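You operate a simulated robot arm through the tools that you are given. There is no shell and no other tool. Be economical: measure what you need, move in short steps, check, and stop when the job is done.

You are at the controls of a simulated robot arm. One attempt, no reset.

## Task
Fetch the black bracket from the long bench and set it in the grey pot. Take the blue gauge and put it on the left end of the grate. Put the yellow cap on the top of the fixed bench away on the top of the beige bench. Press the orange button three times. Take the brass round flange from the top of the green belt and leave it on the blue mark. Put the white pad on top of the carton on the top of the green belt. Take the wire basket on the top of the green belt and put it away on the top of the grey bench. Fetch the white rag and set it in the blue crate on the top of the green belt. Take the grey square flange from the top of the green belt and put it in the grey flat wire basket. Open the white drawer, put the green gauge in the inside of the white drawer and shut the drawer again. Pull the right machine door open. Do these in any order. Set down upright: green gauge.

The check looks at the end state, three seconds after you hand in, the way a careful person would. Anything else that was tipped, shoved, dropped, spilled or broken makes it a failure. A push-on lid holds only when it is set on centred and level and pressed home; a screw cap is set on level and turned clockwise until tight.

## Robot
A 6-joint arm with a two-finger parallel gripper on a trunk, on a base that drives. Base frame: it is fixed to the floor where the robot stands at the start and does not move with it; the origin is under the middle of the robot, x ahead of it, y to its left, z up; the surface under the hand at the start is at about z = 0.85. Readings come in m, degrees, newtons and seconds.
With the tool pointing down near the work surface it reaches from about 0.32 to 0.7 m from the robot's upright axis, wherever it stands. Its first joint turns from -166.0 to 166.0 degrees. Places, roughly: black bracket (7x5x4 cm) [0.5, 0, 0.9]; blue crate (40x27x12 cm) [-2, -7.3, 1]; blue gauge (7x7x2 cm) [-5.3, -2.3, 0.9]; blue mark (64x12 cm) [-1.96, -8.06, 0.96]; brass round flange (7x7x3 cm) [-2.1, -8.9, 1]; carton (22x18x15 cm) [-2.1, -8.7, 1]; flat wire basket (32x25x14 cm) [-2.1, -5.7, 1]; green gauge (3x4x6 cm) [-5.3, -3.9, 0.9]; grey pot (21x21x18 cm) [0.4, -0.5, 0.9]; grey square flange (7x7x4 cm) [-2.1, -6, 1]; inside of the white drawer [-7, -2.1, 0.7]; left end of the grate (17x20 cm) [-4.92, -0.72, 0.84]; orange button [-2.4, -9.1, 0.9]; right machine door [0.6, -5.5, 0.9]; top of the beige bench [-7, -2.4, 0.8]; top of the grey bench [-7, 0.2, 0.7]; white drawer [-6.9, -2.1, 0.7]; white pad (7x12x3 cm) [-2.1, -8.5, 1]; white rag (7x10x4 cm) [-2.1, -6.8, 1]; wire basket (30x23x18 cm) [-1.9, -6.6, 1]; yellow cap (5x5x2 cm) [-2.2, -12.2, 1]. Payload 4.1 kg.
The TCP is the grasp point between the finger pads, 0.023 m short of the fingertips. In the tool frame z runs along the fingers and y along their closing line. The gripper opens to 0.094 m. The fingers are 0.038 m wide and 0.01 m thick; the gripper's body (0.054 by 0.096 m) begins 0.039 m behind the TCP.
Orientation is that of the tool frame in the base frame, as [roll, pitch, yaw] about the fixed x, y, z axes, in that order (R = Rz(yaw) Ry(pitch) Rx(roll)). With the fingers straight down and closing along the base's y, the tool's x points along the base's -x, its y along +y and its z along -z.

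## Interface
- The arm moves only by the tool jog_arm. Its arguments are lists of equal length, an entry for each row: "angular": the turn, a rotation vector about the tool's x, y, z in degrees, a list of three; "linear": the shift along the tool's x, y, z in m, a list of three; "fingers": the opening, from 0 (shut) to 1 (fully open). In form: {"angular": [[wx, wy, wz], ...], "linear": [[tx, ty, tz], ...], "fingers": [fingers, ...]}. A call has 1 to 8 rows; each row is the pose to reach, as a shift and turn from the pose commanded when the call began, along the tool's axes at that moment. Rows are played at 5 a second. More than 0.05 m and 8.6 degrees between two rows, or a gripper value outside its range, and nothing of the call is played. Where a pose cannot be reached the arm comes as near as it can. A force on the tool above 40 N (or 10 N above the force at the start of the call, whichever is more), or a blocked arm, ends the call early, and 0.2 s more pass. The fingers move at their own pace (about 0.045 m/s each) and stop on an object; they squeeze with about 38 N. The grip force told is the motor's: it shows also when the fingers shut on nothing. Time passes only in rows, and 0.2 s behind the last, so rows that repeat a pose let the fingers close. The reply holds the time, the measured pose of the TCP, the force on the tool along the base axes, the opening and the grip force, in the units named above and with some noise, with the torque about the TCP (base axes, N m) and any sound that the robot's microphone picked up.
- Cameras (640 x 400 px; columns grow to the right, rows downward): "scene" is now at [-0.0057, 0.1023, 1.562]; the picture's right is [-0.76, -0.65, 0.00], its down [-0.44, 0.51, -0.74] and it looks along [0.48, -0.56, -0.68] (base axes); focal length 283 px, centre (320, 200). "wrist" rides on the gripper at [0.086, 0.016, -0.075] in the tool frame; the picture's right is [-0.18, 0.98, 0.00], its down [-0.58, -0.11, -0.81] and it looks along [-0.79, -0.15, 0.59] (tool axes); focal length 243 px, centre (320, 200). There is no depth. A picture from a camera that has moved, and an enlarged one, comes with that camera's place and axes in the base frame and with its lens.
- camera(camera): a new picture of that camera. No time passes.
- slide_trunk(by): slides the trunk up (or, below 0, down) by that many m; the arm and the scene camera ride with it, the base frame stays. It gives what a move gives, with no picture.
- roll_base(legs): drives the robot by 1 to 6 legs, each [ahead, turn to the left] in m and degrees, along the robot's own axes; the way and the turn of a leg run together, so that a leg with both is an arc; at most 1.5 m and 180 degrees a leg. The arm and the cameras ride along, it lands a little off, and it stops where it bumps. It gives what a move gives.
- turn_head(pan, tilt): turns the head with the scene camera to pan (to the left, within 155 degrees either way) and tilt (down, from -29 to 69), counted from straight ahead of the robot. It gives what a move gives.
- inspect(camera, box): a new picture of the part [left, top, right, bottom] of that camera's present view, enlarged. No time passes.
- hand_in(): hands the job in; it is judged then, once.

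Work in short steps. Places have to be worked out from the pictures, the camera data and where the tool is seen: move nearer, look again, correct. Check each grasp and each placing, and mend what went wrong. You have 546 turns and 336 pictures in all, those below and enlarged ones among them. Open the gripper and draw the arm clear of the work before you hand the job in, unless the task says otherwise; then end with one line.

The tools are called after "Call:" as name(argument=value, ...) on one line, values as JSON. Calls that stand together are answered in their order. jog_arm: Moves the arm, as the interface text tells. Its arguments: {"type":"object","properties":{"angular":{"type":"array","items":{"type":"array","items":{"type":"number"}}},"linear":{"type":"array","items":{"type":"array","items":{"type":"number"}}},"fingers":{"type":"array","items":{"type":"number"}}},"required":["angular","linear","fingers"]} The other tools are called the same way: slide_trunk (by) slides the trunk up or down; roll_base (legs) drives the base; turn_head (pan, tilt) turns the head that bears the scene camera; camera (camera) takes a picture; inspect (camera, box) takes an enlarged picture of a part of a camera's view; hand_in () hands the job in.

At the start:

```text
t: 0.0
position: [0.3093, -0.2522, 1.2212]
tool_rot: [180.0, 0.0, 179.7]
ft_force: [0.1, 0.8, -0.9]
ft_torque: [0.01, 0.01, 0.01]
finger_gap: 0.094
gripper_force: 0.2
trunk travel left (down, up): [-0.525, 0.065]
robot x, y, heading: [-0.0014, 0.0021, 0.0]
head pan, tilt: [-49.1, 42.6]
```

scene: 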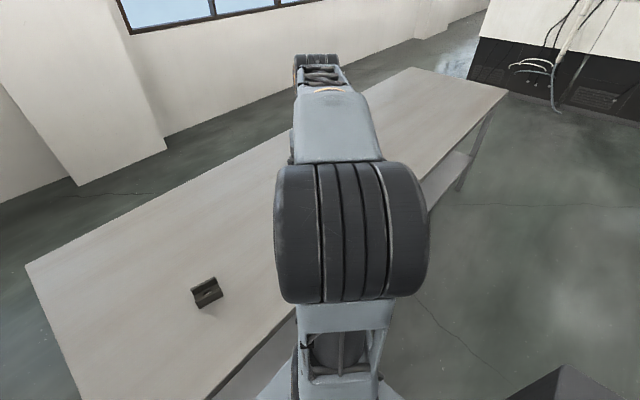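
wrist: 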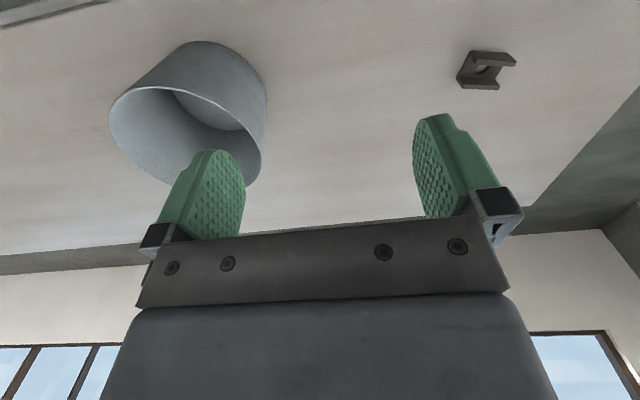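

The bracket appears at about (0.476, 0.004) in both views. I'll enlarge it to see its shape and orientation.

Call:
inspect(camera="scene", box=[166, 262, 246, 322])

Call:
inspect(camera="wrist", box=[430, 30, 540, 110])

```text
6.67 times, centred on (206, 292) of scene
camera zoom: at [-0.0057, 0.1023, 1.562], right [-0.76, -0.65, 0.0], down [-0.44, 0.51, -0.74], along [0.48, -0.56, -0.68], focal length 1885 px, centre (1080, -413)
```

zoom: 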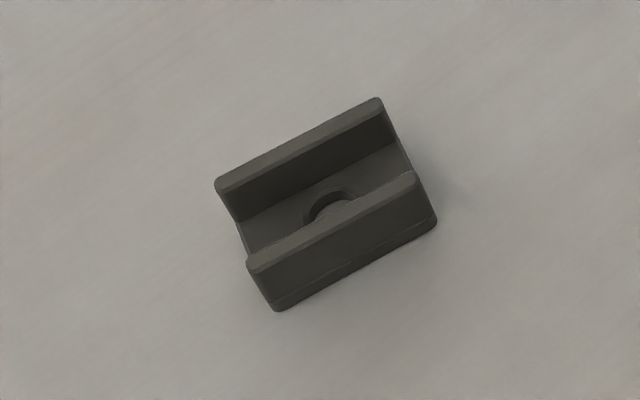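

```text
5.00 times, centred on (485, 70) of wrist
camera zoom: at [0.2225, -0.2342, 1.2958], right [0.19, 0.98, 0.0], down [0.58, -0.11, 0.81], along [0.79, -0.15, -0.59], focal length 1213 px, centre (-505, 850)
```

zoom: 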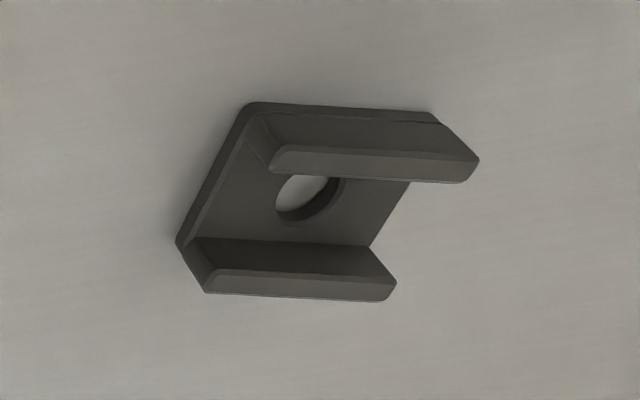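

The bracket is a U-channel centred at (0.4725, 0.002), with its 7 cm length about 12° off base y. I'll move above it and turn 12°, so the fingers close along its length.

Call:
jog_arm(angular=[[0, 0, 2], [0, 0, 4], [0, 0, 6], [0, 0, 8], [0, 0, 10], [0, 0, 12], [0, 0, 12]], linear=[[-0.024, 0.036, 0.02], [-0.047, 0.073, 0.04], [-0.07, 0.109, 0.06], [-0.094, 0.145, 0.08], [-0.117, 0.182, 0.1], [-0.14, 0.218, 0.12], [-0.163, 0.254, 0.14]], fingers=[1, 1, 1, 1, 1, 1, 1])

Call:
camera(camera="wrist")

```text
t: 1.6
position: [0.4769, 0.0039, 1.0804]
tool_rot: [-179.9, 0.0, 167.7]
ft_force: [0.1, 1.0, -1.0]
ft_torque: [-0.02, -0.01, -0.01]
finger_gap: 0.0938
gripper_force: 0.1
trunk travel left (down, up): [-0.525, 0.065]
robot x, y, heading: [0.0034, -0.0022, -0.3]
head pan, tilt: [-49.1, 42.6]
```

```text
331 pictures are left
camera wrist: at [0.3952, 0.0388, 1.1547], right [0.39, 0.92, 0.0], down [0.54, -0.23, 0.81], along [0.74, -0.31, -0.59], focal length 243 px, centre (320, 200)
```

wrist: 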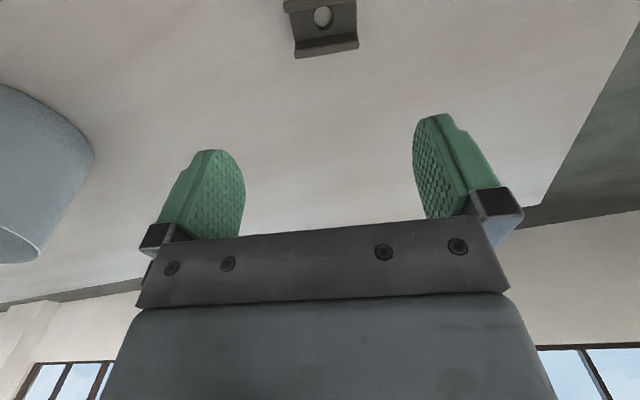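

The hole in the bracket lies within 3 mm of the tool axis and the angle matches. I'll go down to z≈0.877.

Call:
jog_arm(angular=[[0, 0, 0], [0, 0, 0], [0, 0, 0], [0, 0, 0], [0, 0, 0], [0, 0, 0]], linear=[[-0.002, 0.002, 0.05], [-0.002, 0.003, 0.1], [-0.002, 0.003, 0.14], [-0.002, 0.003, 0.17], [-0.002, 0.003, 0.19], [-0.002, 0.003, 0.203]], fingers=[1, 1, 1, 1, 1, 1])

Call:
camera(camera="wrist")

```text
t: 3.0
position: [0.4756, 0.0053, 0.879]
tool_rot: [179.9, 0.1, 167.8]
ft_force: [-0.5, 1.3, 0.6]
ft_torque: [0.03, 0.02, 0.01]
finger_gap: 0.094
gripper_force: 0.0
trunk travel left (down, up): [-0.525, 0.065]
robot x, y, heading: [0.0014, -0.0006, -0.0]
head pan, tilt: [-49.1, 42.6]
```

```text
330 pictures are left
camera wrist: at [0.394, 0.0393, 0.9531], right [0.39, 0.92, 0.0], down [0.54, -0.23, 0.81], along [0.74, -0.31, -0.59], focal length 243 px, centre (320, 200)
```

wrist: 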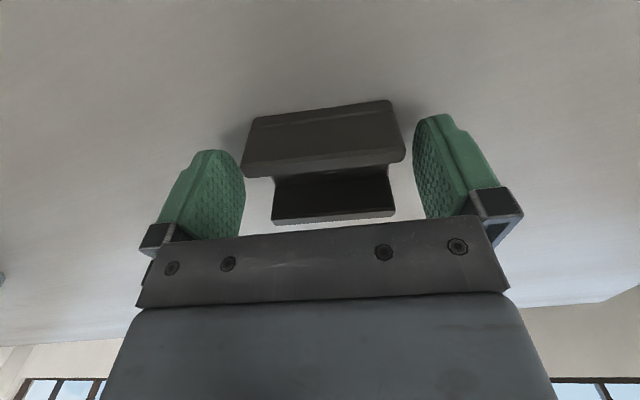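

The bracket sits between the fingers. I'll close them and lift.

Call:
jog_arm(angular=[[0, 0, 0], [0, 0, 0], [0, 0, 0], [0, 0, 0]], linear=[[0, 0, 0], [0, 0, 0], [0, 0, 0], [0, 0, 0]], fingers=[0, 0, 0, 0])

Call:
jog_arm(angular=[[0, 0, 0], [0, 0, 0], [0, 0, 0], [0, 0, 0], [0, 0, 0], [0, 0, 0], [0, 0, 0]], linear=[[0, 0, -0.04], [0, 0, -0.09], [0, 0, -0.14], [0, 0, -0.19], [0, 0, -0.24], [0, 0, -0.29], [0, 0, -0.32]], fingers=[0, 0, 0, 0, 0, 0, 0])

Call:
camera(camera="wrist")

Call:
camera(camera="scene")

```text
t: 4.0
position: [0.4748, 0.0039, 0.8799]
tool_rot: [-180.0, 0.0, 167.8]
ft_force: [-0.1, 0.1, -0.4]
ft_torque: [0.1, -0.06, 0.04]
finger_gap: 0.068
gripper_force: 38.0
trunk travel left (down, up): [-0.525, 0.065]
robot x, y, heading: [-0.0006, 0.0012, 0.1]
head pan, tilt: [-49.1, 42.6]
```

```text
t: 5.6
position: [0.4767, 0.0045, 1.2004]
tool_rot: [179.9, 0.0, 167.8]
ft_force: [0.8, 0.5, -4.3]
ft_torque: [0.03, 0.03, 0.0]
finger_gap: 0.0679
gripper_force: 37.6
trunk travel left (down, up): [-0.525, 0.065]
robot x, y, heading: [0.0016, 0.0006, 0.2]
head pan, tilt: [-49.1, 42.6]
```

```text
329 pictures are left
camera wrist: at [0.3953, 0.0387, 1.2747], right [0.39, 0.92, 0.0], down [0.55, -0.23, 0.81], along [0.74, -0.31, -0.59], focal length 243 px, centre (320, 200)
```

wrist: 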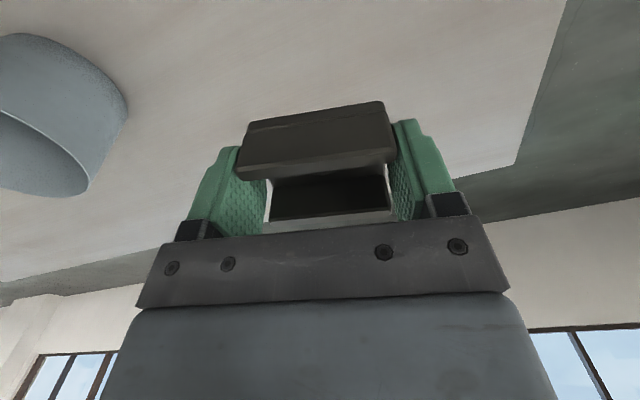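

```text
328 pictures are left
camera scene: at [-0.0055, 0.1023, 1.562], right [-0.76, -0.65, 0.0], down [-0.44, 0.51, -0.74], along [0.48, -0.56, -0.68], focal length 283 px, centre (320, 200)
```

scene: 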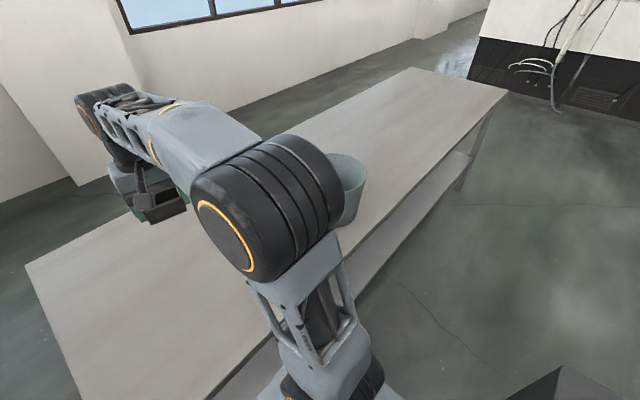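

The bracket is held (gap 0.068). The pot's rim centre looks to be near (0.40, −0.46), so I'll carry the bracket that way at z=1.2 and look again.

Call:
jog_arm(angular=[[0, 0, 0], [0, 0, 0], [0, 0, 0], [0, 0, 0], [0, 0, 0], [0, 0, 0], [0, 0, 0]], linear=[[-0.002, -0.047, 0], [-0.004, -0.094, 0], [-0.006, -0.141, 0], [-0.008, -0.188, 0], [-0.01, -0.235, 0], [-0.012, -0.282, 0], [-0.014, -0.32, 0]], fingers=[0, 0, 0, 0, 0, 0, 0])

Call:
camera(camera="wrist")

```text
t: 7.2
position: [0.4214, -0.3154, 1.1967]
tool_rot: [179.8, -0.1, 167.7]
ft_force: [-0.7, -0.2, -4.9]
ft_torque: [0.0, 0.03, 0.03]
finger_gap: 0.0682
gripper_force: 38.1
trunk travel left (down, up): [-0.525, 0.065]
robot x, y, heading: [0.0008, -0.0007, 0.1]
head pan, tilt: [-49.1, 42.6]
```

```text
327 pictures are left
camera wrist: at [0.3391, -0.2801, 1.2708], right [0.39, 0.92, 0.0], down [0.55, -0.23, 0.81], along [0.74, -0.31, -0.59], focal length 243 px, centre (320, 200)
```

wrist: 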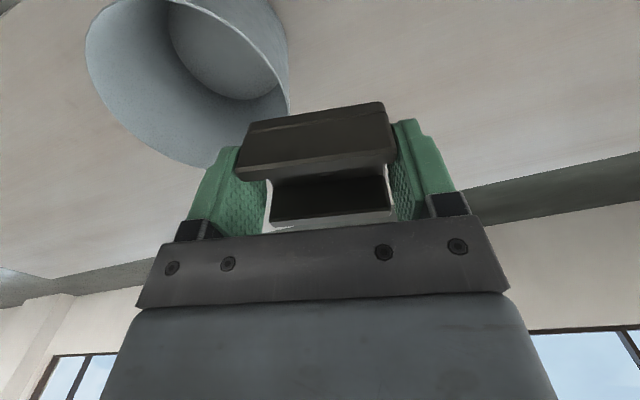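

The pot centre works out at about (0.405, −0.448). I'll move over it and check before lowering.

Call:
jog_arm(angular=[[0, 0, 0], [0, 0, 0], [0, 0, 0]], linear=[[-0.004, -0.045, 0], [-0.008, -0.09, 0], [-0.013, -0.133, 0]], fingers=[0, 0, 0])

Call:
camera(camera="wrist")

Call:
camera(camera="scene")

```text
t: 8.0
position: [0.4063, -0.4454, 1.1957]
tool_rot: [179.8, -0.1, 167.6]
ft_force: [0.4, -0.6, -4.9]
ft_torque: [0.02, 0.04, 0.02]
finger_gap: 0.0681
gripper_force: 38.0
trunk travel left (down, up): [-0.525, 0.065]
robot x, y, heading: [0.0021, 0.0012, 0.1]
head pan, tilt: [-49.1, 42.6]
```

```text
326 pictures are left
camera wrist: at [0.3258, -0.4111, 1.2701], right [0.39, 0.92, 0.0], down [0.55, -0.23, 0.81], along [0.74, -0.31, -0.59], focal length 243 px, centre (320, 200)
```

wrist: 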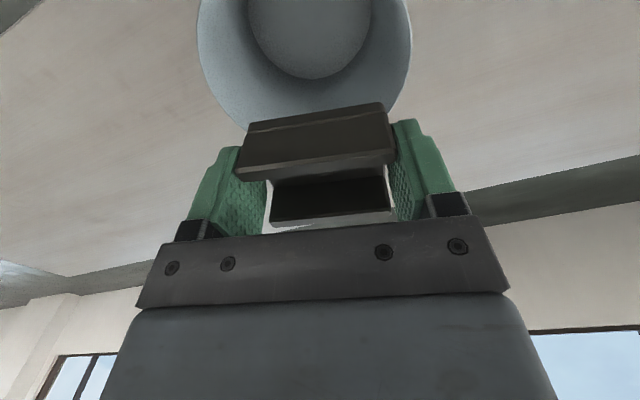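

```text
325 pictures are left
camera scene: at [-0.0051, 0.101, 1.5621], right [-0.76, -0.65, 0.0], down [-0.44, 0.51, -0.74], along [0.48, -0.56, -0.68], focal length 283 px, centre (320, 200)
```

scene: 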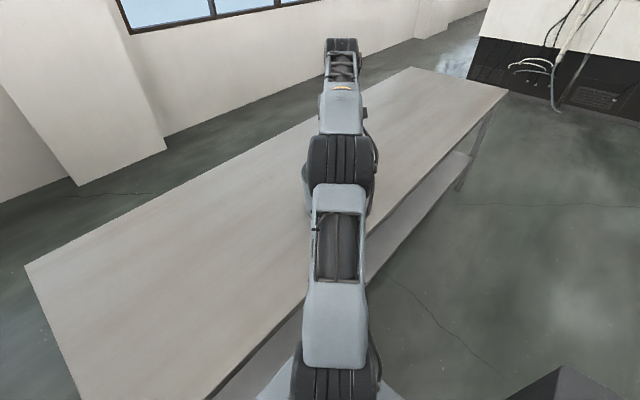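

The wrist camera hangs 8.6 cm to the robot side of the TCP, so going straight down in the pot's centre would hit the rim. I'll offset the TCP about 4 cm toward the far side and lower partway.

Call:
jog_arm(angular=[[0, 0, 0], [0, 0, 0], [0, 0, 0], [0, 0, 0], [0, 0, 0]], linear=[[-0.042, -0.01, 0], [-0.042, -0.01, 0.05], [-0.042, -0.01, 0.1], [-0.042, -0.01, 0.14], [-0.042, -0.01, 0.18]], fingers=[0, 0, 0, 0, 0])

Call:
camera(camera="wrist")

Call:
turn_head(pan=-49, tilt=50)

Call:
camera(camera="scene")

```text
t: 9.2
position: [0.446, -0.464, 1.0173]
tool_rot: [179.9, 0.0, 167.7]
ft_force: [0.0, 0.5, -3.4]
ft_torque: [0.03, 0.01, -0.01]
finger_gap: 0.068
gripper_force: 38.2
out of reach, approached as far as the arm can: row 1
trunk travel left (down, up): [-0.525, 0.065]
robot x, y, heading: [-0.0001, -0.0023, 0.2]
head pan, tilt: [-49.1, 42.6]
```

```text
324 pictures are left
camera wrist: at [0.364, -0.4289, 1.0917], right [0.39, 0.92, 0.0], down [0.55, -0.23, 0.81], along [0.74, -0.31, -0.59], focal length 243 px, centre (320, 200)
```

wrist: 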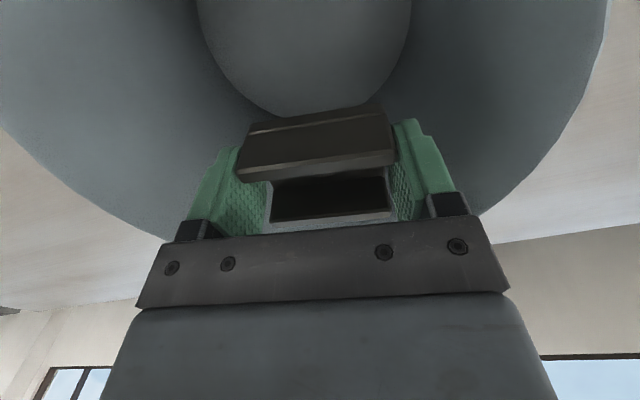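

```text
t: 9.9
position: [0.4454, -0.4642, 1.0171]
tool_rot: [-179.9, 0.0, 167.8]
ft_force: [-0.5, 0.5, -4.9]
ft_torque: [-0.02, 0.05, 0.0]
finger_gap: 0.0681
gripper_force: 38.1
trunk travel left (down, up): [-0.525, 0.065]
robot x, y, heading: [-0.0009, -0.0001, -0.1]
head pan, tilt: [-49.0, 50.0]
```

```text
323 pictures are left
camera scene: at [-0.0093, 0.1065, 1.5517], right [-0.75, -0.66, 0.0], down [-0.5, 0.58, -0.64], along [0.42, -0.49, -0.77], focal length 283 px, centre (320, 200)
```

scene: 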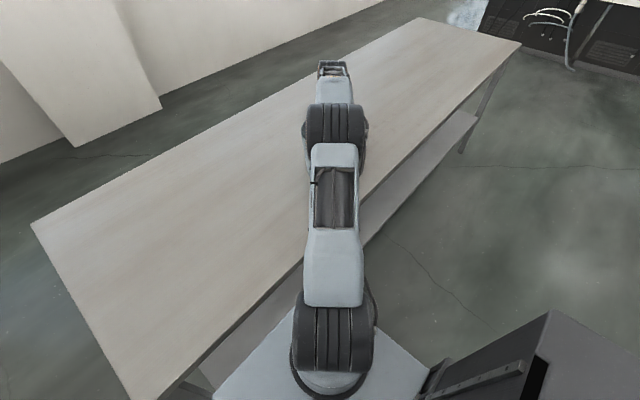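

The far rim is about 5 cm beyond the TCP. I'll shift back 1 cm and lower further, to z≈0.925.

Call:
jog_arm(angular=[[0, 0, 0], [0, 0, 0], [0, 0, 0], [0, 0, 0]], linear=[[0.01, -0.004, 0.02], [0.01, -0.004, 0.045], [0.01, -0.004, 0.07], [0.01, -0.004, 0.092]], fingers=[0, 0, 0, 0])

Call:
camera(camera="wrist")

```text
t: 10.8
position: [0.4364, -0.4688, 0.9552]
tool_rot: [-179.2, 0.5, 168.0]
ft_force: [-1.9, 1.3, 19.7]
ft_torque: [0.67, 2.19, -0.08]
finger_gap: 0.068
gripper_force: 38.4
trunk travel left (down, up): [-0.525, 0.065]
robot x, y, heading: [-0.0003, -0.0041, -0.3]
head pan, tilt: [-49.0, 50.0]
stopped in row 4: the force on the tool passed its limit at 56 N (the readings are from after the stop); the commanded pose is now the measured one
```

```text
322 pictures are left
camera wrist: at [0.3539, -0.4324, 1.0297], right [0.39, 0.92, -0.01], down [0.54, -0.22, 0.81], along [0.75, -0.32, -0.58], focal length 243 px, centre (320, 200)
```

wrist: 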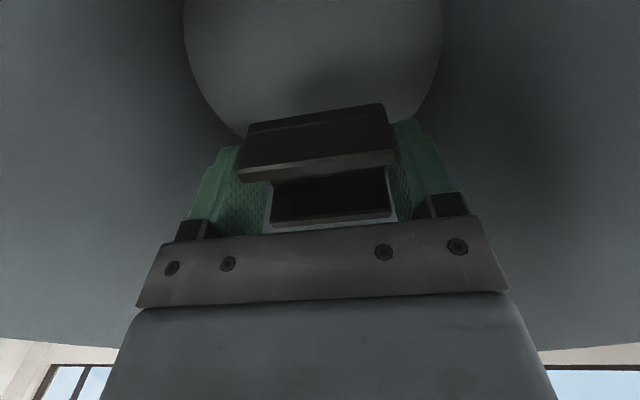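

The force and torque show the contact on the camera side, about 11 cm toward the robot from the TCP, so the camera mount is touching the near rim. I'll lift, check the pot hasn't moved, and shift further away.

Call:
jog_arm(angular=[[0, 0, 0], [0, 0, 0], [0, 0, 0]], linear=[[0, 0, -0.03], [0, 0, -0.05], [-0.022, 0.0, -0.05]], fingers=[0, 0, 0])

Call:
camera(camera="wrist")

```text
t: 11.6
position: [0.4576, -0.4708, 1.0016]
tool_rot: [-179.4, 0.2, 167.8]
ft_force: [-0.2, -0.4, -4.3]
ft_torque: [0.04, 0.03, 0.03]
finger_gap: 0.0681
gripper_force: 37.9
trunk travel left (down, up): [-0.525, 0.065]
robot x, y, heading: [0.0, -0.0002, 0.1]
head pan, tilt: [-49.0, 50.0]
```

```text
321 pictures are left
camera wrist: at [0.376, -0.4356, 1.0752], right [0.39, 0.92, -0.01], down [0.54, -0.22, 0.81], along [0.75, -0.32, -0.59], focal length 243 px, centre (320, 200)
```

wrist: 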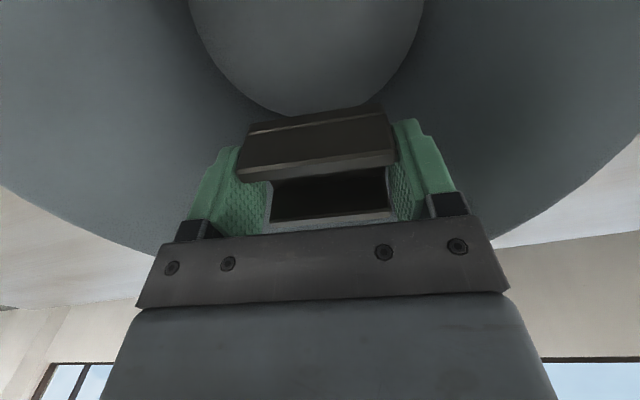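

The pot looks unmoved. There is now about 2 cm clearance on both sides, so I'll lower slowly.

Call:
jog_arm(angular=[[0, 0, 0], [0, 0, 0], [0, 0, 0], [0, 0, 0], [0, 0, 0], [0, 0, 0]], linear=[[0, 0, 0.02], [0, 0, 0.035], [0, 0, 0.047], [0, 0, 0.059], [0, 0, 0.071], [0, 0, 0.08]], fingers=[0, 0, 0, 0, 0, 0])

Call:
camera(camera="wrist")

```text
t: 13.0
position: [0.4581, -0.4736, 0.9209]
tool_rot: [-179.3, 0.3, 167.9]
ft_force: [1.3, 0.2, -3.9]
ft_torque: [0.08, 0.09, -0.02]
finger_gap: 0.0679
gripper_force: 38.0
trunk travel left (down, up): [-0.525, 0.065]
robot x, y, heading: [0.0019, 0.0001, -0.1]
head pan, tilt: [-49.0, 50.0]
```

```text
320 pictures are left
camera wrist: at [0.3764, -0.4382, 0.9952], right [0.39, 0.92, -0.01], down [0.54, -0.22, 0.81], along [0.75, -0.32, -0.59], focal length 243 px, centre (320, 200)
```

wrist: 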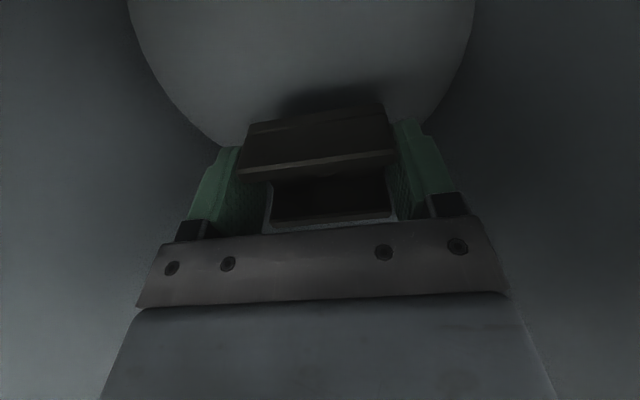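

Still clear of the walls. I'll go a little further down.

Call:
jog_arm(angular=[[0, 0, 0], [0, 0, 0], [0, 0, 0]], linear=[[0, 0, 0.008], [0, 0, 0.016], [0, 0, 0.024]], fingers=[0, 0, 0])

Call:
camera(camera="wrist")

```text
t: 13.8
position: [0.4585, -0.4749, 0.8976]
tool_rot: [-179.4, 0.4, 167.8]
ft_force: [1.7, 0.9, -4.7]
ft_torque: [0.02, 0.07, 0.03]
finger_gap: 0.068
gripper_force: 37.8
trunk travel left (down, up): [-0.525, 0.065]
robot x, y, heading: [-0.0038, -0.003, -0.1]
head pan, tilt: [-49.0, 50.0]
```

```text
319 pictures are left
camera wrist: at [0.376, -0.4388, 0.9712], right [0.39, 0.92, -0.01], down [0.54, -0.22, 0.81], along [0.75, -0.32, -0.58], focal length 243 px, centre (320, 200)
```

wrist: 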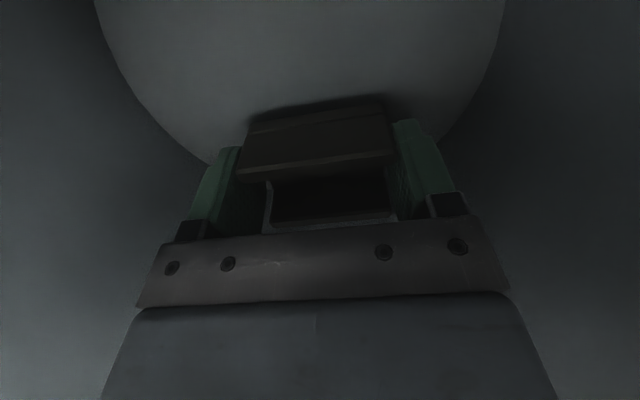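

Nearly at the floor. I'll lower a few more mm, open slightly, and lift out straight.

Call:
jog_arm(angular=[[0, 0, 0], [0, 0, 0], [0, 0, 0], [0, 0, 0]], linear=[[0, 0, 0.004], [0, 0, 0.008], [0, 0, 0.008], [0, 0, 0.008]], fingers=[0, 0, 0.84, 0.84])

Call:
jog_arm(angular=[[0, 0, 0], [0, 0, 0], [0, 0, 0], [0, 0, 0], [0, 0, 0], [0, 0, 0], [0, 0, 0], [0, 0, 0]], linear=[[0, 0, -0.02], [0, 0, -0.06], [0, 0, -0.1], [0, 0, -0.14], [0.01, 0.0, -0.18], [0.03, 0, -0.22], [0.05, 0.04, -0.24], [0.05, 0.08, -0.24]], fingers=[0.84, 0.84, 0.84, 0.84, 0.84, 0.84, 0.84, 0.84])

Call:
camera(camera="wrist")

```text
t: 14.8
position: [0.4576, -0.4744, 0.8916]
tool_rot: [-179.4, 0.4, 167.9]
ft_force: [1.3, -1.3, 1.5]
ft_torque: [0.16, 0.32, 0.08]
finger_gap: 0.0789
gripper_force: 0.0
trunk travel left (down, up): [-0.525, 0.065]
robot x, y, heading: [-0.0001, -0.0015, 0.0]
head pan, tilt: [-49.0, 50.0]
```

```text
t: 16.6
position: [0.4257, -0.3802, 1.1317]
tool_rot: [-179.4, 0.4, 167.9]
ft_force: [0.0, 0.6, 0.0]
ft_torque: [0.02, -0.01, -0.04]
finger_gap: 0.0791
gripper_force: 0.0
trunk travel left (down, up): [-0.525, 0.065]
robot x, y, heading: [-0.0004, -0.0002, -0.2]
head pan, tilt: [-49.0, 50.0]
```

```text
318 pictures are left
camera wrist: at [0.3437, -0.3444, 1.2055], right [0.39, 0.92, -0.01], down [0.54, -0.22, 0.81], along [0.75, -0.32, -0.58], focal length 243 px, centre (320, 200)
```

wrist: 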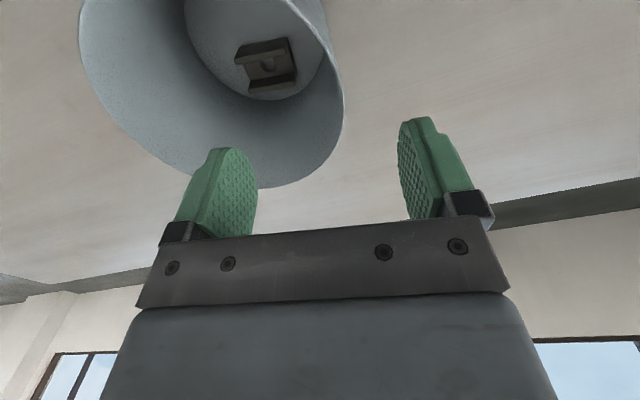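

The bracket lies upright in the pot. Next I'll fold the arm toward the front of the robot, then look around.

Call:
jog_arm(angular=[[0, 0, -1.5], [0, 0, -3], [0, 0, -4.5], [0, 0, -6], [0, 0, -7.5], [0, 0, -9], [0, 0, -10.5], [0, 0, -12]], linear=[[0.021, 0.037, -0.015], [0.043, 0.075, -0.03], [0.064, 0.112, -0.045], [0.086, 0.15, -0.06], [0.107, 0.187, -0.075], [0.129, 0.225, -0.09], [0.15, 0.262, -0.105], [0.165, 0.3, -0.12]], fingers=[1, 1, 1, 1, 1, 1, 1, 1])

Call:
turn_head(pan=-100, tilt=8)

Call:
camera(camera="scene")

Call:
turn_head(pan=-155, tilt=10)

Call:
camera(camera="scene")

Call:
turn_head(pan=155, tilt=10)

Call:
camera(camera="scene")

```text
t: 18.4
position: [0.3245, -0.0506, 1.2463]
tool_rot: [-179.4, 0.3, 179.9]
ft_force: [0.3, 0.0, -0.1]
ft_torque: [0.01, -0.02, -0.02]
finger_gap: 0.094
gripper_force: 0.0
trunk travel left (down, up): [-0.525, 0.065]
robot x, y, heading: [0.0048, -0.0004, 0.0]
head pan, tilt: [-49.0, 50.0]
```

```text
t: 19.6
position: [0.3251, -0.0525, 1.245]
tool_rot: [-179.3, 0.2, 179.8]
ft_force: [-0.3, 0.7, -1.2]
ft_torque: [0.0, 0.0, 0.0]
finger_gap: 0.0942
gripper_force: 0.2
trunk travel left (down, up): [-0.525, 0.065]
robot x, y, heading: [0.0016, -0.0011, 0.0]
head pan, tilt: [-100.0, 8.0]
```

```text
317 pictures are left
camera scene: at [-0.0761, 0.0739, 1.6167], right [-0.98, 0.17, 0.0], down [0.02, 0.14, -0.99], along [-0.17, -0.98, -0.14], focal length 283 px, centre (320, 200)
```

scene: 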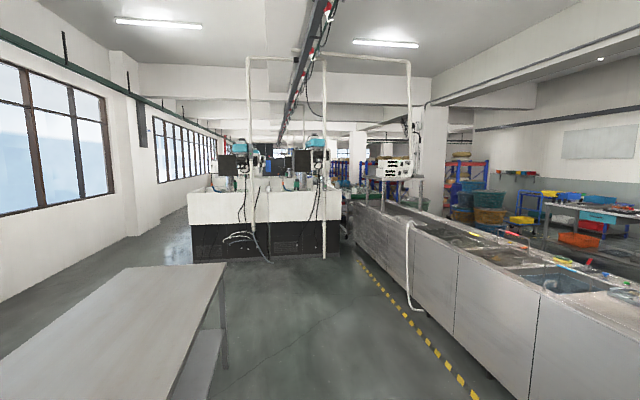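

```text
t: 20.8
position: [0.3246, -0.0526, 1.2454]
tool_rot: [-179.2, 0.1, 179.8]
ft_force: [-0.1, 0.2, 0.1]
ft_torque: [0.0, 0.0, 0.0]
finger_gap: 0.0942
gripper_force: 0.1
trunk travel left (down, up): [-0.525, 0.065]
robot x, y, heading: [0.0026, 0.0002, -0.0]
head pan, tilt: [-154.7, 10.0]
```

```text
316 pictures are left
camera scene: at [-0.1441, 0.1254, 1.6135], right [-0.43, 0.9, 0.0], down [0.16, 0.07, -0.98], along [-0.89, -0.42, -0.17], focal length 283 px, centre (320, 200)
```

scene: 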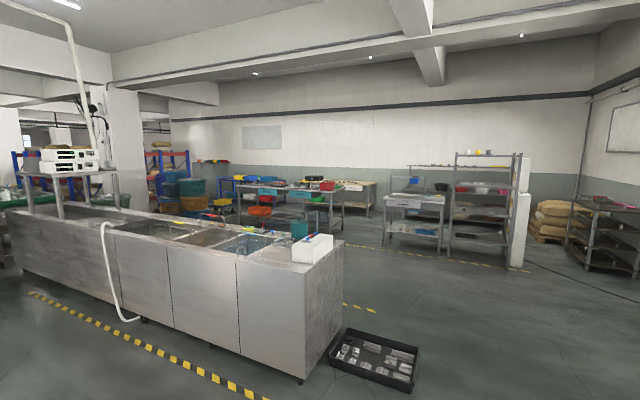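

```text
t: 25.0
position: [0.3249, -0.0514, 1.247]
tool_rot: [-179.3, 0.2, 179.8]
ft_force: [0.8, 0.0, -0.2]
ft_torque: [-0.03, -0.01, 0.04]
finger_gap: 0.094
gripper_force: 0.0
trunk travel left (down, up): [-0.525, 0.065]
robot x, y, heading: [-0.001, 0.001, -0.0]
head pan, tilt: [154.7, 10.0]
```

```text
315 pictures are left
camera scene: at [-0.1442, 0.2049, 1.6135], right [0.43, 0.9, 0.0], down [0.16, -0.07, -0.98], along [-0.89, 0.42, -0.17], focal length 283 px, centre (320, 200)
```

scene: 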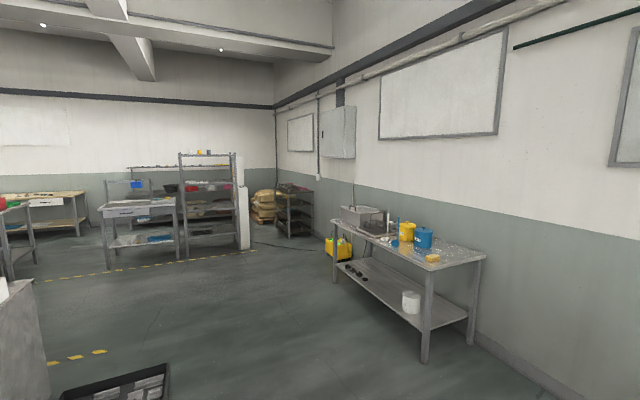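

The way to the belt and machine matters for planning, so I'll zoom in that direction.

Call:
turn_head(pan=-95, tilt=10)

Call:
inspect(camera="scene", box=[200, 100, 440, 250])

```text
t: 28.5
position: [0.3258, -0.0535, 1.245]
tool_rot: [-179.3, 0.1, 179.8]
ft_force: [0.2, 0.4, 0.4]
ft_torque: [0.01, -0.01, -0.01]
finger_gap: 0.0941
gripper_force: 0.1
trunk travel left (down, up): [-0.525, 0.065]
robot x, y, heading: [-0.0023, -0.0012, 0.1]
head pan, tilt: [-95.0, 10.0]
```

```text
2.67 times, centred on (320, 175) of scene
camera zoom: at [-0.0682, 0.0725, 1.6135], right [-1.0, 0.09, 0.0], down [0.02, 0.17, -0.98], along [-0.09, -0.98, -0.17], focal length 754 px, centre (320, 267)
```

zoom: 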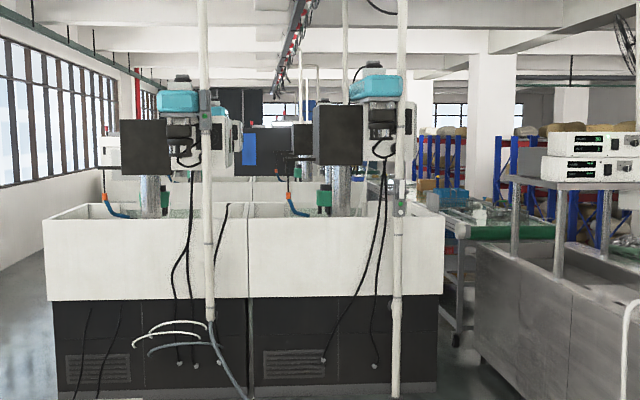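

The gap between machine and cabinets is narrow (~0.45 m), so I'll go round the cabinet end, past the floor tray (x −1.85…−2.41, y −0.6…0), at y≈0.75.

Call:
roll_base(legs=[[-0.5, 0], [0, 150], [1.5, 0], [0, 30], [0.7, 0]])

Call:
turn_head(pan=10, tilt=15)

Call:
camera(camera="scene")

Call:
turn_head(pan=65, tilt=15)

Call:
camera(camera="scene")

```text
t: 49.5
position: [-2.7728, 0.9377, 1.2455]
tool_rot: [-179.3, 0.2, -2.6]
ft_force: [-1.1, 0.2, 0.1]
ft_torque: [0.01, -0.01, 0.0]
finger_gap: 0.0942
gripper_force: 0.0
trunk travel left (down, up): [-0.525, 0.065]
robot x, y, heading: [-2.4525, 0.8727, 178.0]
head pan, tilt: [-95.0, 10.0]
```

```text
t: 51.3
position: [-2.7726, 0.9385, 1.2461]
tool_rot: [-179.3, 0.3, -2.6]
ft_force: [-0.2, 0.2, 0.1]
ft_torque: [0.0, -0.01, 0.0]
finger_gap: 0.094
gripper_force: 0.1
trunk travel left (down, up): [-0.525, 0.065]
robot x, y, heading: [-2.4516, 0.8686, 177.6]
head pan, tilt: [10.0, 15.0]
```

```text
313 pictures are left
camera scene: at [-2.4903, 0.6903, 1.6054], right [-0.13, 0.99, 0.0], down [0.26, 0.03, -0.97], along [-0.96, -0.13, -0.26], focal length 283 px, centre (320, 200)
```

scene: 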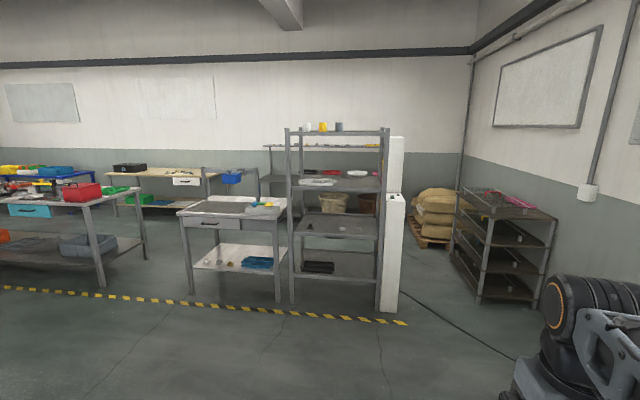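

```text
t: 52.5
position: [-2.7732, 0.9362, 1.2465]
tool_rot: [-179.3, 0.2, -2.6]
ft_force: [0.2, 0.1, 0.3]
ft_torque: [-0.01, 0.02, 0.02]
finger_gap: 0.0941
gripper_force: 0.0
trunk travel left (down, up): [-0.525, 0.065]
robot x, y, heading: [-2.4521, 0.8758, 177.4]
head pan, tilt: [65.0, 15.0]
```

```text
312 pictures are left
camera scene: at [-2.4408, 0.6196, 1.6054], right [-0.89, 0.46, 0.0], down [0.12, 0.23, -0.97], along [-0.45, -0.86, -0.26], focal length 283 px, centre (320, 200)
```

scene: 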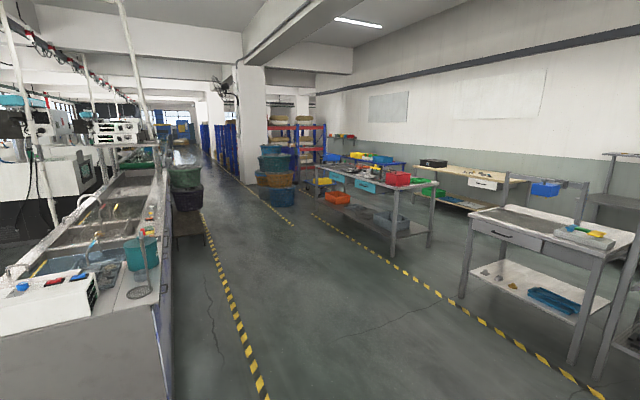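

I'll zoom in on the two tables to identify the items.

Call:
inspect(camera="scene", box=[300, 140, 460, 240])

Call:
inspect(camera="scene", box=[440, 170, 640, 295])

```text
4.00 times, centred on (380, 190) of scene
camera zoom: at [-2.4408, 0.6196, 1.6054], right [-0.89, 0.46, 0.0], down [0.12, 0.23, -0.97], along [-0.45, -0.86, -0.26], focal length 1131 px, centre (80, 240)
```

zoom: 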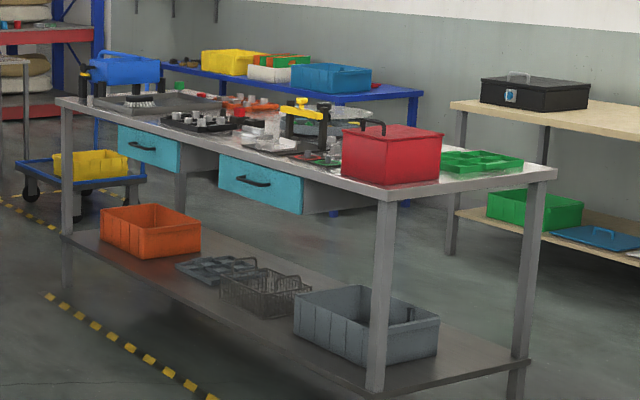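

```text
3.20 times, centred on (540, 232) of scene
camera zoom: at [-2.4408, 0.6196, 1.6054], right [-0.89, 0.46, 0.0], down [0.12, 0.23, -0.97], along [-0.45, -0.86, -0.26], focal length 905 px, centre (-384, 96)
```

zoom: 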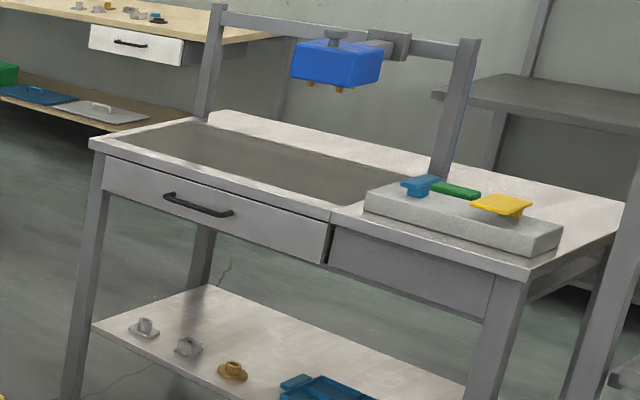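

I'll drive to about (−3.8, −2.3), facing table B.

Call:
roll_base(legs=[[0, 69.5], [1.5, 0], [1.5, 0], [0.45, 0], [0, -67]])

Call:
turn_head(pan=0, tilt=25)

Call:
camera(camera="scene")

```text
t: 75.3
position: [-4.1562, -2.2352, 1.2459]
tool_rot: [-179.3, 0.2, -1.7]
ft_force: [0.0, 0.1, 0.0]
ft_torque: [0.01, -0.03, 0.0]
finger_gap: 0.0938
gripper_force: 0.1
trunk travel left (down, up): [-0.525, 0.065]
robot x, y, heading: [-3.8322, -2.296, 178.4]
head pan, tilt: [65.0, 15.0]
```

```text
t: 76.7
position: [-4.1561, -2.2366, 1.2465]
tool_rot: [-179.3, 0.2, -1.6]
ft_force: [0.5, 0.8, 0.5]
ft_torque: [0.0, 0.04, 0.01]
finger_gap: 0.094
gripper_force: 0.0
trunk travel left (down, up): [-0.525, 0.065]
robot x, y, heading: [-3.832, -2.2966, 178.5]
head pan, tilt: [0.0, 25.0]
```

```text
309 pictures are left
camera scene: at [-3.8688, -2.4628, 1.5892], right [0.03, 1.0, 0.0], down [0.42, -0.01, -0.91], along [-0.91, 0.02, -0.42], focal length 283 px, centre (320, 200)
```

scene: 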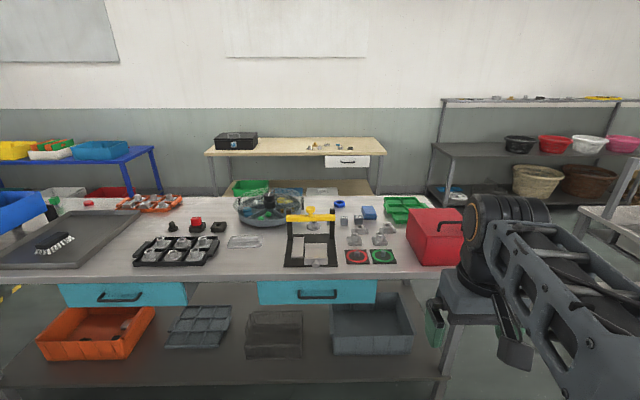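

The blue ring at (339,203) is the blue gauge. It is 0.57 m from the table's front edge, so it's better reached from the back aisle. I'll check the gap between tables A and B and my own footprint.

Call:
turn_head(pan=-45, tilt=25)

Call:
camera(camera="scene")

Call:
turn_head(pan=60, tilt=69)

Call:
camera(camera="scene")

```text
t: 77.8
position: [-4.155, -2.2353, 1.2461]
tool_rot: [-179.3, 0.1, -1.8]
ft_force: [-0.5, -0.1, 0.1]
ft_torque: [0.0, 0.01, -0.02]
finger_gap: 0.0938
gripper_force: 0.0
trunk travel left (down, up): [-0.525, 0.065]
robot x, y, heading: [-3.8299, -2.298, 178.5]
head pan, tilt: [-45.0, 25.0]
```

```text
308 pictures are left
camera scene: at [-3.8401, -2.3984, 1.5892], right [0.73, 0.69, 0.0], down [0.29, -0.31, -0.91], along [-0.62, 0.66, -0.42], focal length 283 px, centre (320, 200)
```

scene: 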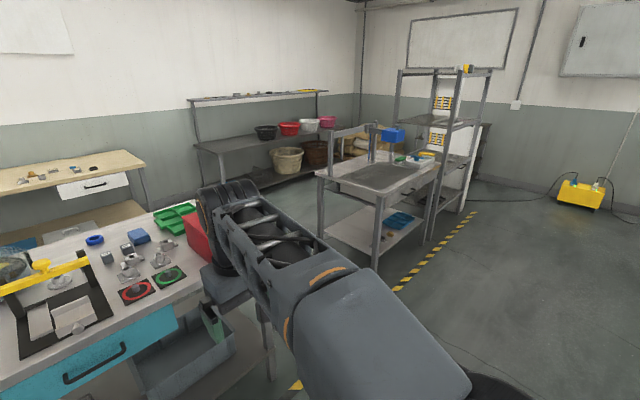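

```text
t: 79.6
position: [-4.1547, -2.2362, 1.2458]
tool_rot: [-179.3, 0.1, -1.7]
ft_force: [0.2, -0.3, -0.5]
ft_torque: [0.0, 0.01, -0.01]
finger_gap: 0.0938
gripper_force: 0.1
trunk travel left (down, up): [-0.525, 0.065]
robot x, y, heading: [-3.8304, -2.2925, 178.6]
head pan, tilt: [60.0, 68.8]
```

```text
307 pictures are left
camera scene: at [-3.806, -2.5129, 1.5297], right [-0.85, 0.52, 0.0], down [0.49, 0.79, -0.36], along [-0.19, -0.31, -0.93], focal length 283 px, centre (320, 200)
```

scene: 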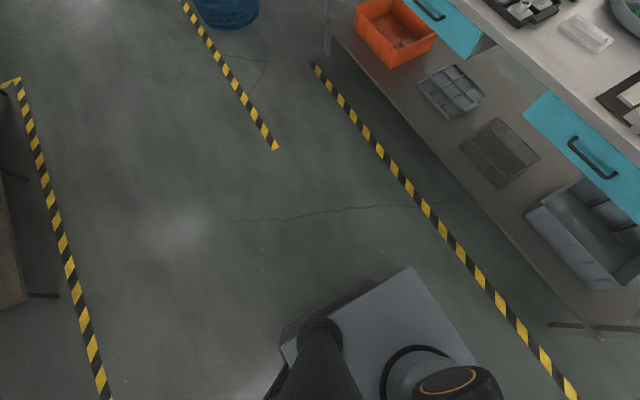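

I'll zoom in on table A's left end to measure the passage.

Call:
turn_head(pan=-50, tilt=25)

Call:
inspect(camera="scene", box=[220, 120, 480, 283])

```text
t: 81.5
position: [-4.1557, -2.2368, 1.245]
tool_rot: [-179.3, 0.3, -1.7]
ft_force: [-0.4, 0.0, 0.4]
ft_torque: [0.02, 0.01, 0.01]
finger_gap: 0.0938
gripper_force: 0.0
trunk travel left (down, up): [-0.525, 0.065]
robot x, y, heading: [-3.8336, -2.2969, 178.9]
head pan, tilt: [-50.0, 25.0]
```

```text
2.45 times, centred on (350, 202) of scene
camera zoom: at [-3.834, -2.3931, 1.5891], right [0.78, 0.62, 0.0], down [0.26, -0.33, -0.91], along [-0.56, 0.71, -0.42], focal length 694 px, centre (246, 196)
```

zoom: 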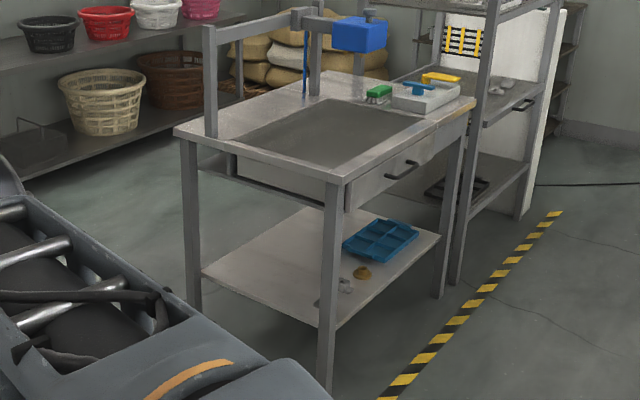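

Gap between the tables is y −1.9…−0.88. I'll drive through at y≈−1.4 to x≈−6.08, behind table B.

Call:
roll_base(legs=[[0, -88.7], [0.9, 0], [0, 90], [1.5, 0], [0.72, 0]])

Call:
turn_head(pan=60, tilt=30)

Call:
camera(camera="scene")

Call:
turn_head(pan=120, tilt=35)

Call:
camera(camera="scene")

```text
t: 104.5
position: [-6.4128, -1.4097, 1.2464]
tool_rot: [-179.2, 0.2, 1.0]
ft_force: [-0.7, -0.4, -0.4]
ft_torque: [0.02, -0.02, -0.03]
finger_gap: 0.094
gripper_force: 0.2
trunk travel left (down, up): [-0.525, 0.065]
robot x, y, heading: [-6.0916, -1.4532, -178.9]
head pan, tilt: [-50.0, 25.0]
```

```text
t: 106.3
position: [-6.4127, -1.4093, 1.2442]
tool_rot: [-179.2, 0.2, 1.0]
ft_force: [-0.2, 0.1, 0.3]
ft_torque: [-0.03, -0.01, -0.03]
finger_gap: 0.0941
gripper_force: 0.0
trunk travel left (down, up): [-0.525, 0.065]
robot x, y, heading: [-6.087, -1.4544, -178.8]
head pan, tilt: [60.0, 30.0]
```

```text
305 pictures are left
camera scene: at [-6.0674, -1.7001, 1.5812], right [-0.88, 0.48, 0.0], down [0.24, 0.44, -0.87], along [-0.42, -0.76, -0.5], focal length 283 px, centre (320, 200)
```

scene: 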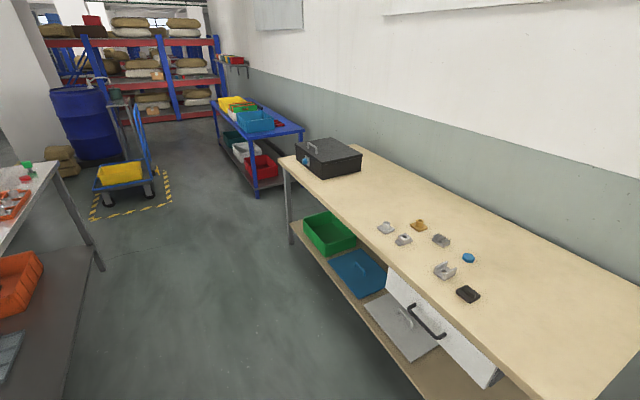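

```text
t: 107.6
position: [-6.4141, -1.41, 1.2464]
tool_rot: [-179.4, 0.3, 1.0]
ft_force: [0.0, 0.2, -0.3]
ft_torque: [0.01, -0.03, 0.02]
finger_gap: 0.094
gripper_force: 0.2
trunk travel left (down, up): [-0.525, 0.065]
robot x, y, heading: [-6.087, -1.4544, -179.0]
head pan, tilt: [120.0, 35.0]
```

```text
304 pictures are left
camera scene: at [-5.9782, -1.6962, 1.5734], right [-0.86, -0.52, 0.0], down [-0.3, 0.49, -0.82], along [0.42, -0.7, -0.57], focal length 283 px, centre (320, 200)
```

scene: 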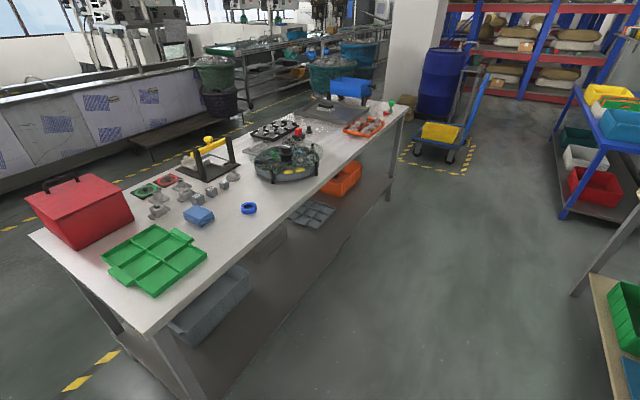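

The blue ring sits near table B's back edge, and the white drawer is on the beige bench's front. I'll turn to heading −90° and move alongside the drawer.

Call:
roll_base(legs=[[0, 89], [0.5, 0]])

Call:
turn_head(pan=-70, tilt=50)

Call:
camera(camera="scene")

Call:
turn_head(pan=60, tilt=45)

Call:
camera(camera="scene")

```text
t: 114.4
position: [-6.1433, -2.2853, 1.2453]
tool_rot: [-179.4, 0.2, 89.4]
ft_force: [0.1, -0.3, -0.2]
ft_torque: [-0.02, 0.02, 0.02]
finger_gap: 0.094
gripper_force: 0.0
trunk travel left (down, up): [-0.525, 0.065]
robot x, y, heading: [-6.0889, -1.9625, -90.5]
head pan, tilt: [120.0, 35.0]
```

```text
t: 117.2
position: [-6.1448, -2.2845, 1.2454]
tool_rot: [-179.4, 0.3, 89.4]
ft_force: [-0.4, -0.4, 0.1]
ft_torque: [0.0, -0.01, 0.02]
finger_gap: 0.094
gripper_force: 0.1
trunk travel left (down, up): [-0.525, 0.065]
robot x, y, heading: [-6.0894, -1.9559, -90.6]
head pan, tilt: [-70.0, 50.0]
```

```text
303 pictures are left
camera scene: at [-5.9961, -1.9285, 1.5517], right [-0.33, 0.94, 0.0], down [0.72, 0.26, -0.64], along [-0.61, -0.22, -0.77], focal length 283 px, centre (320, 200)
```

scene: 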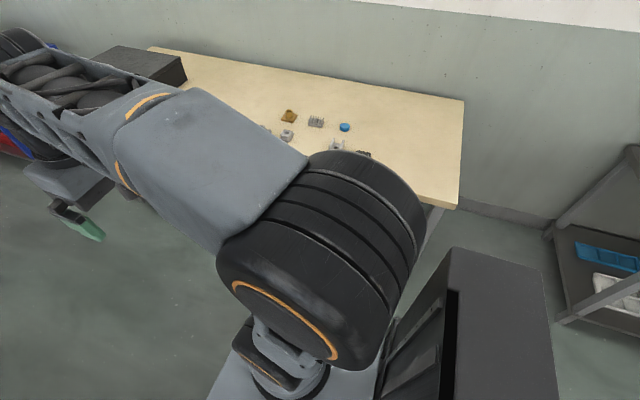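

```text
t: 119.3
position: [-6.144, -2.2852, 1.2458]
tool_rot: [-179.4, 0.4, 89.4]
ft_force: [-0.1, 0.1, -0.4]
ft_torque: [0.01, 0.04, -0.01]
finger_gap: 0.0942
gripper_force: 0.0
trunk travel left (down, up): [-0.525, 0.065]
robot x, y, heading: [-6.0894, -1.9625, -90.5]
head pan, tilt: [60.0, 45.0]
```

```text
302 pictures are left
camera scene: at [-5.8535, -1.944, 1.5586], right [-0.51, -0.86, 0.0], down [-0.61, 0.36, -0.71], along [0.61, -0.36, -0.71], focal length 283 px, centre (320, 200)
```

scene: 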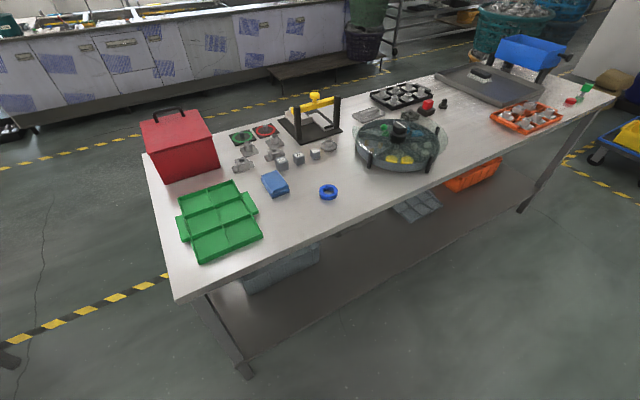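

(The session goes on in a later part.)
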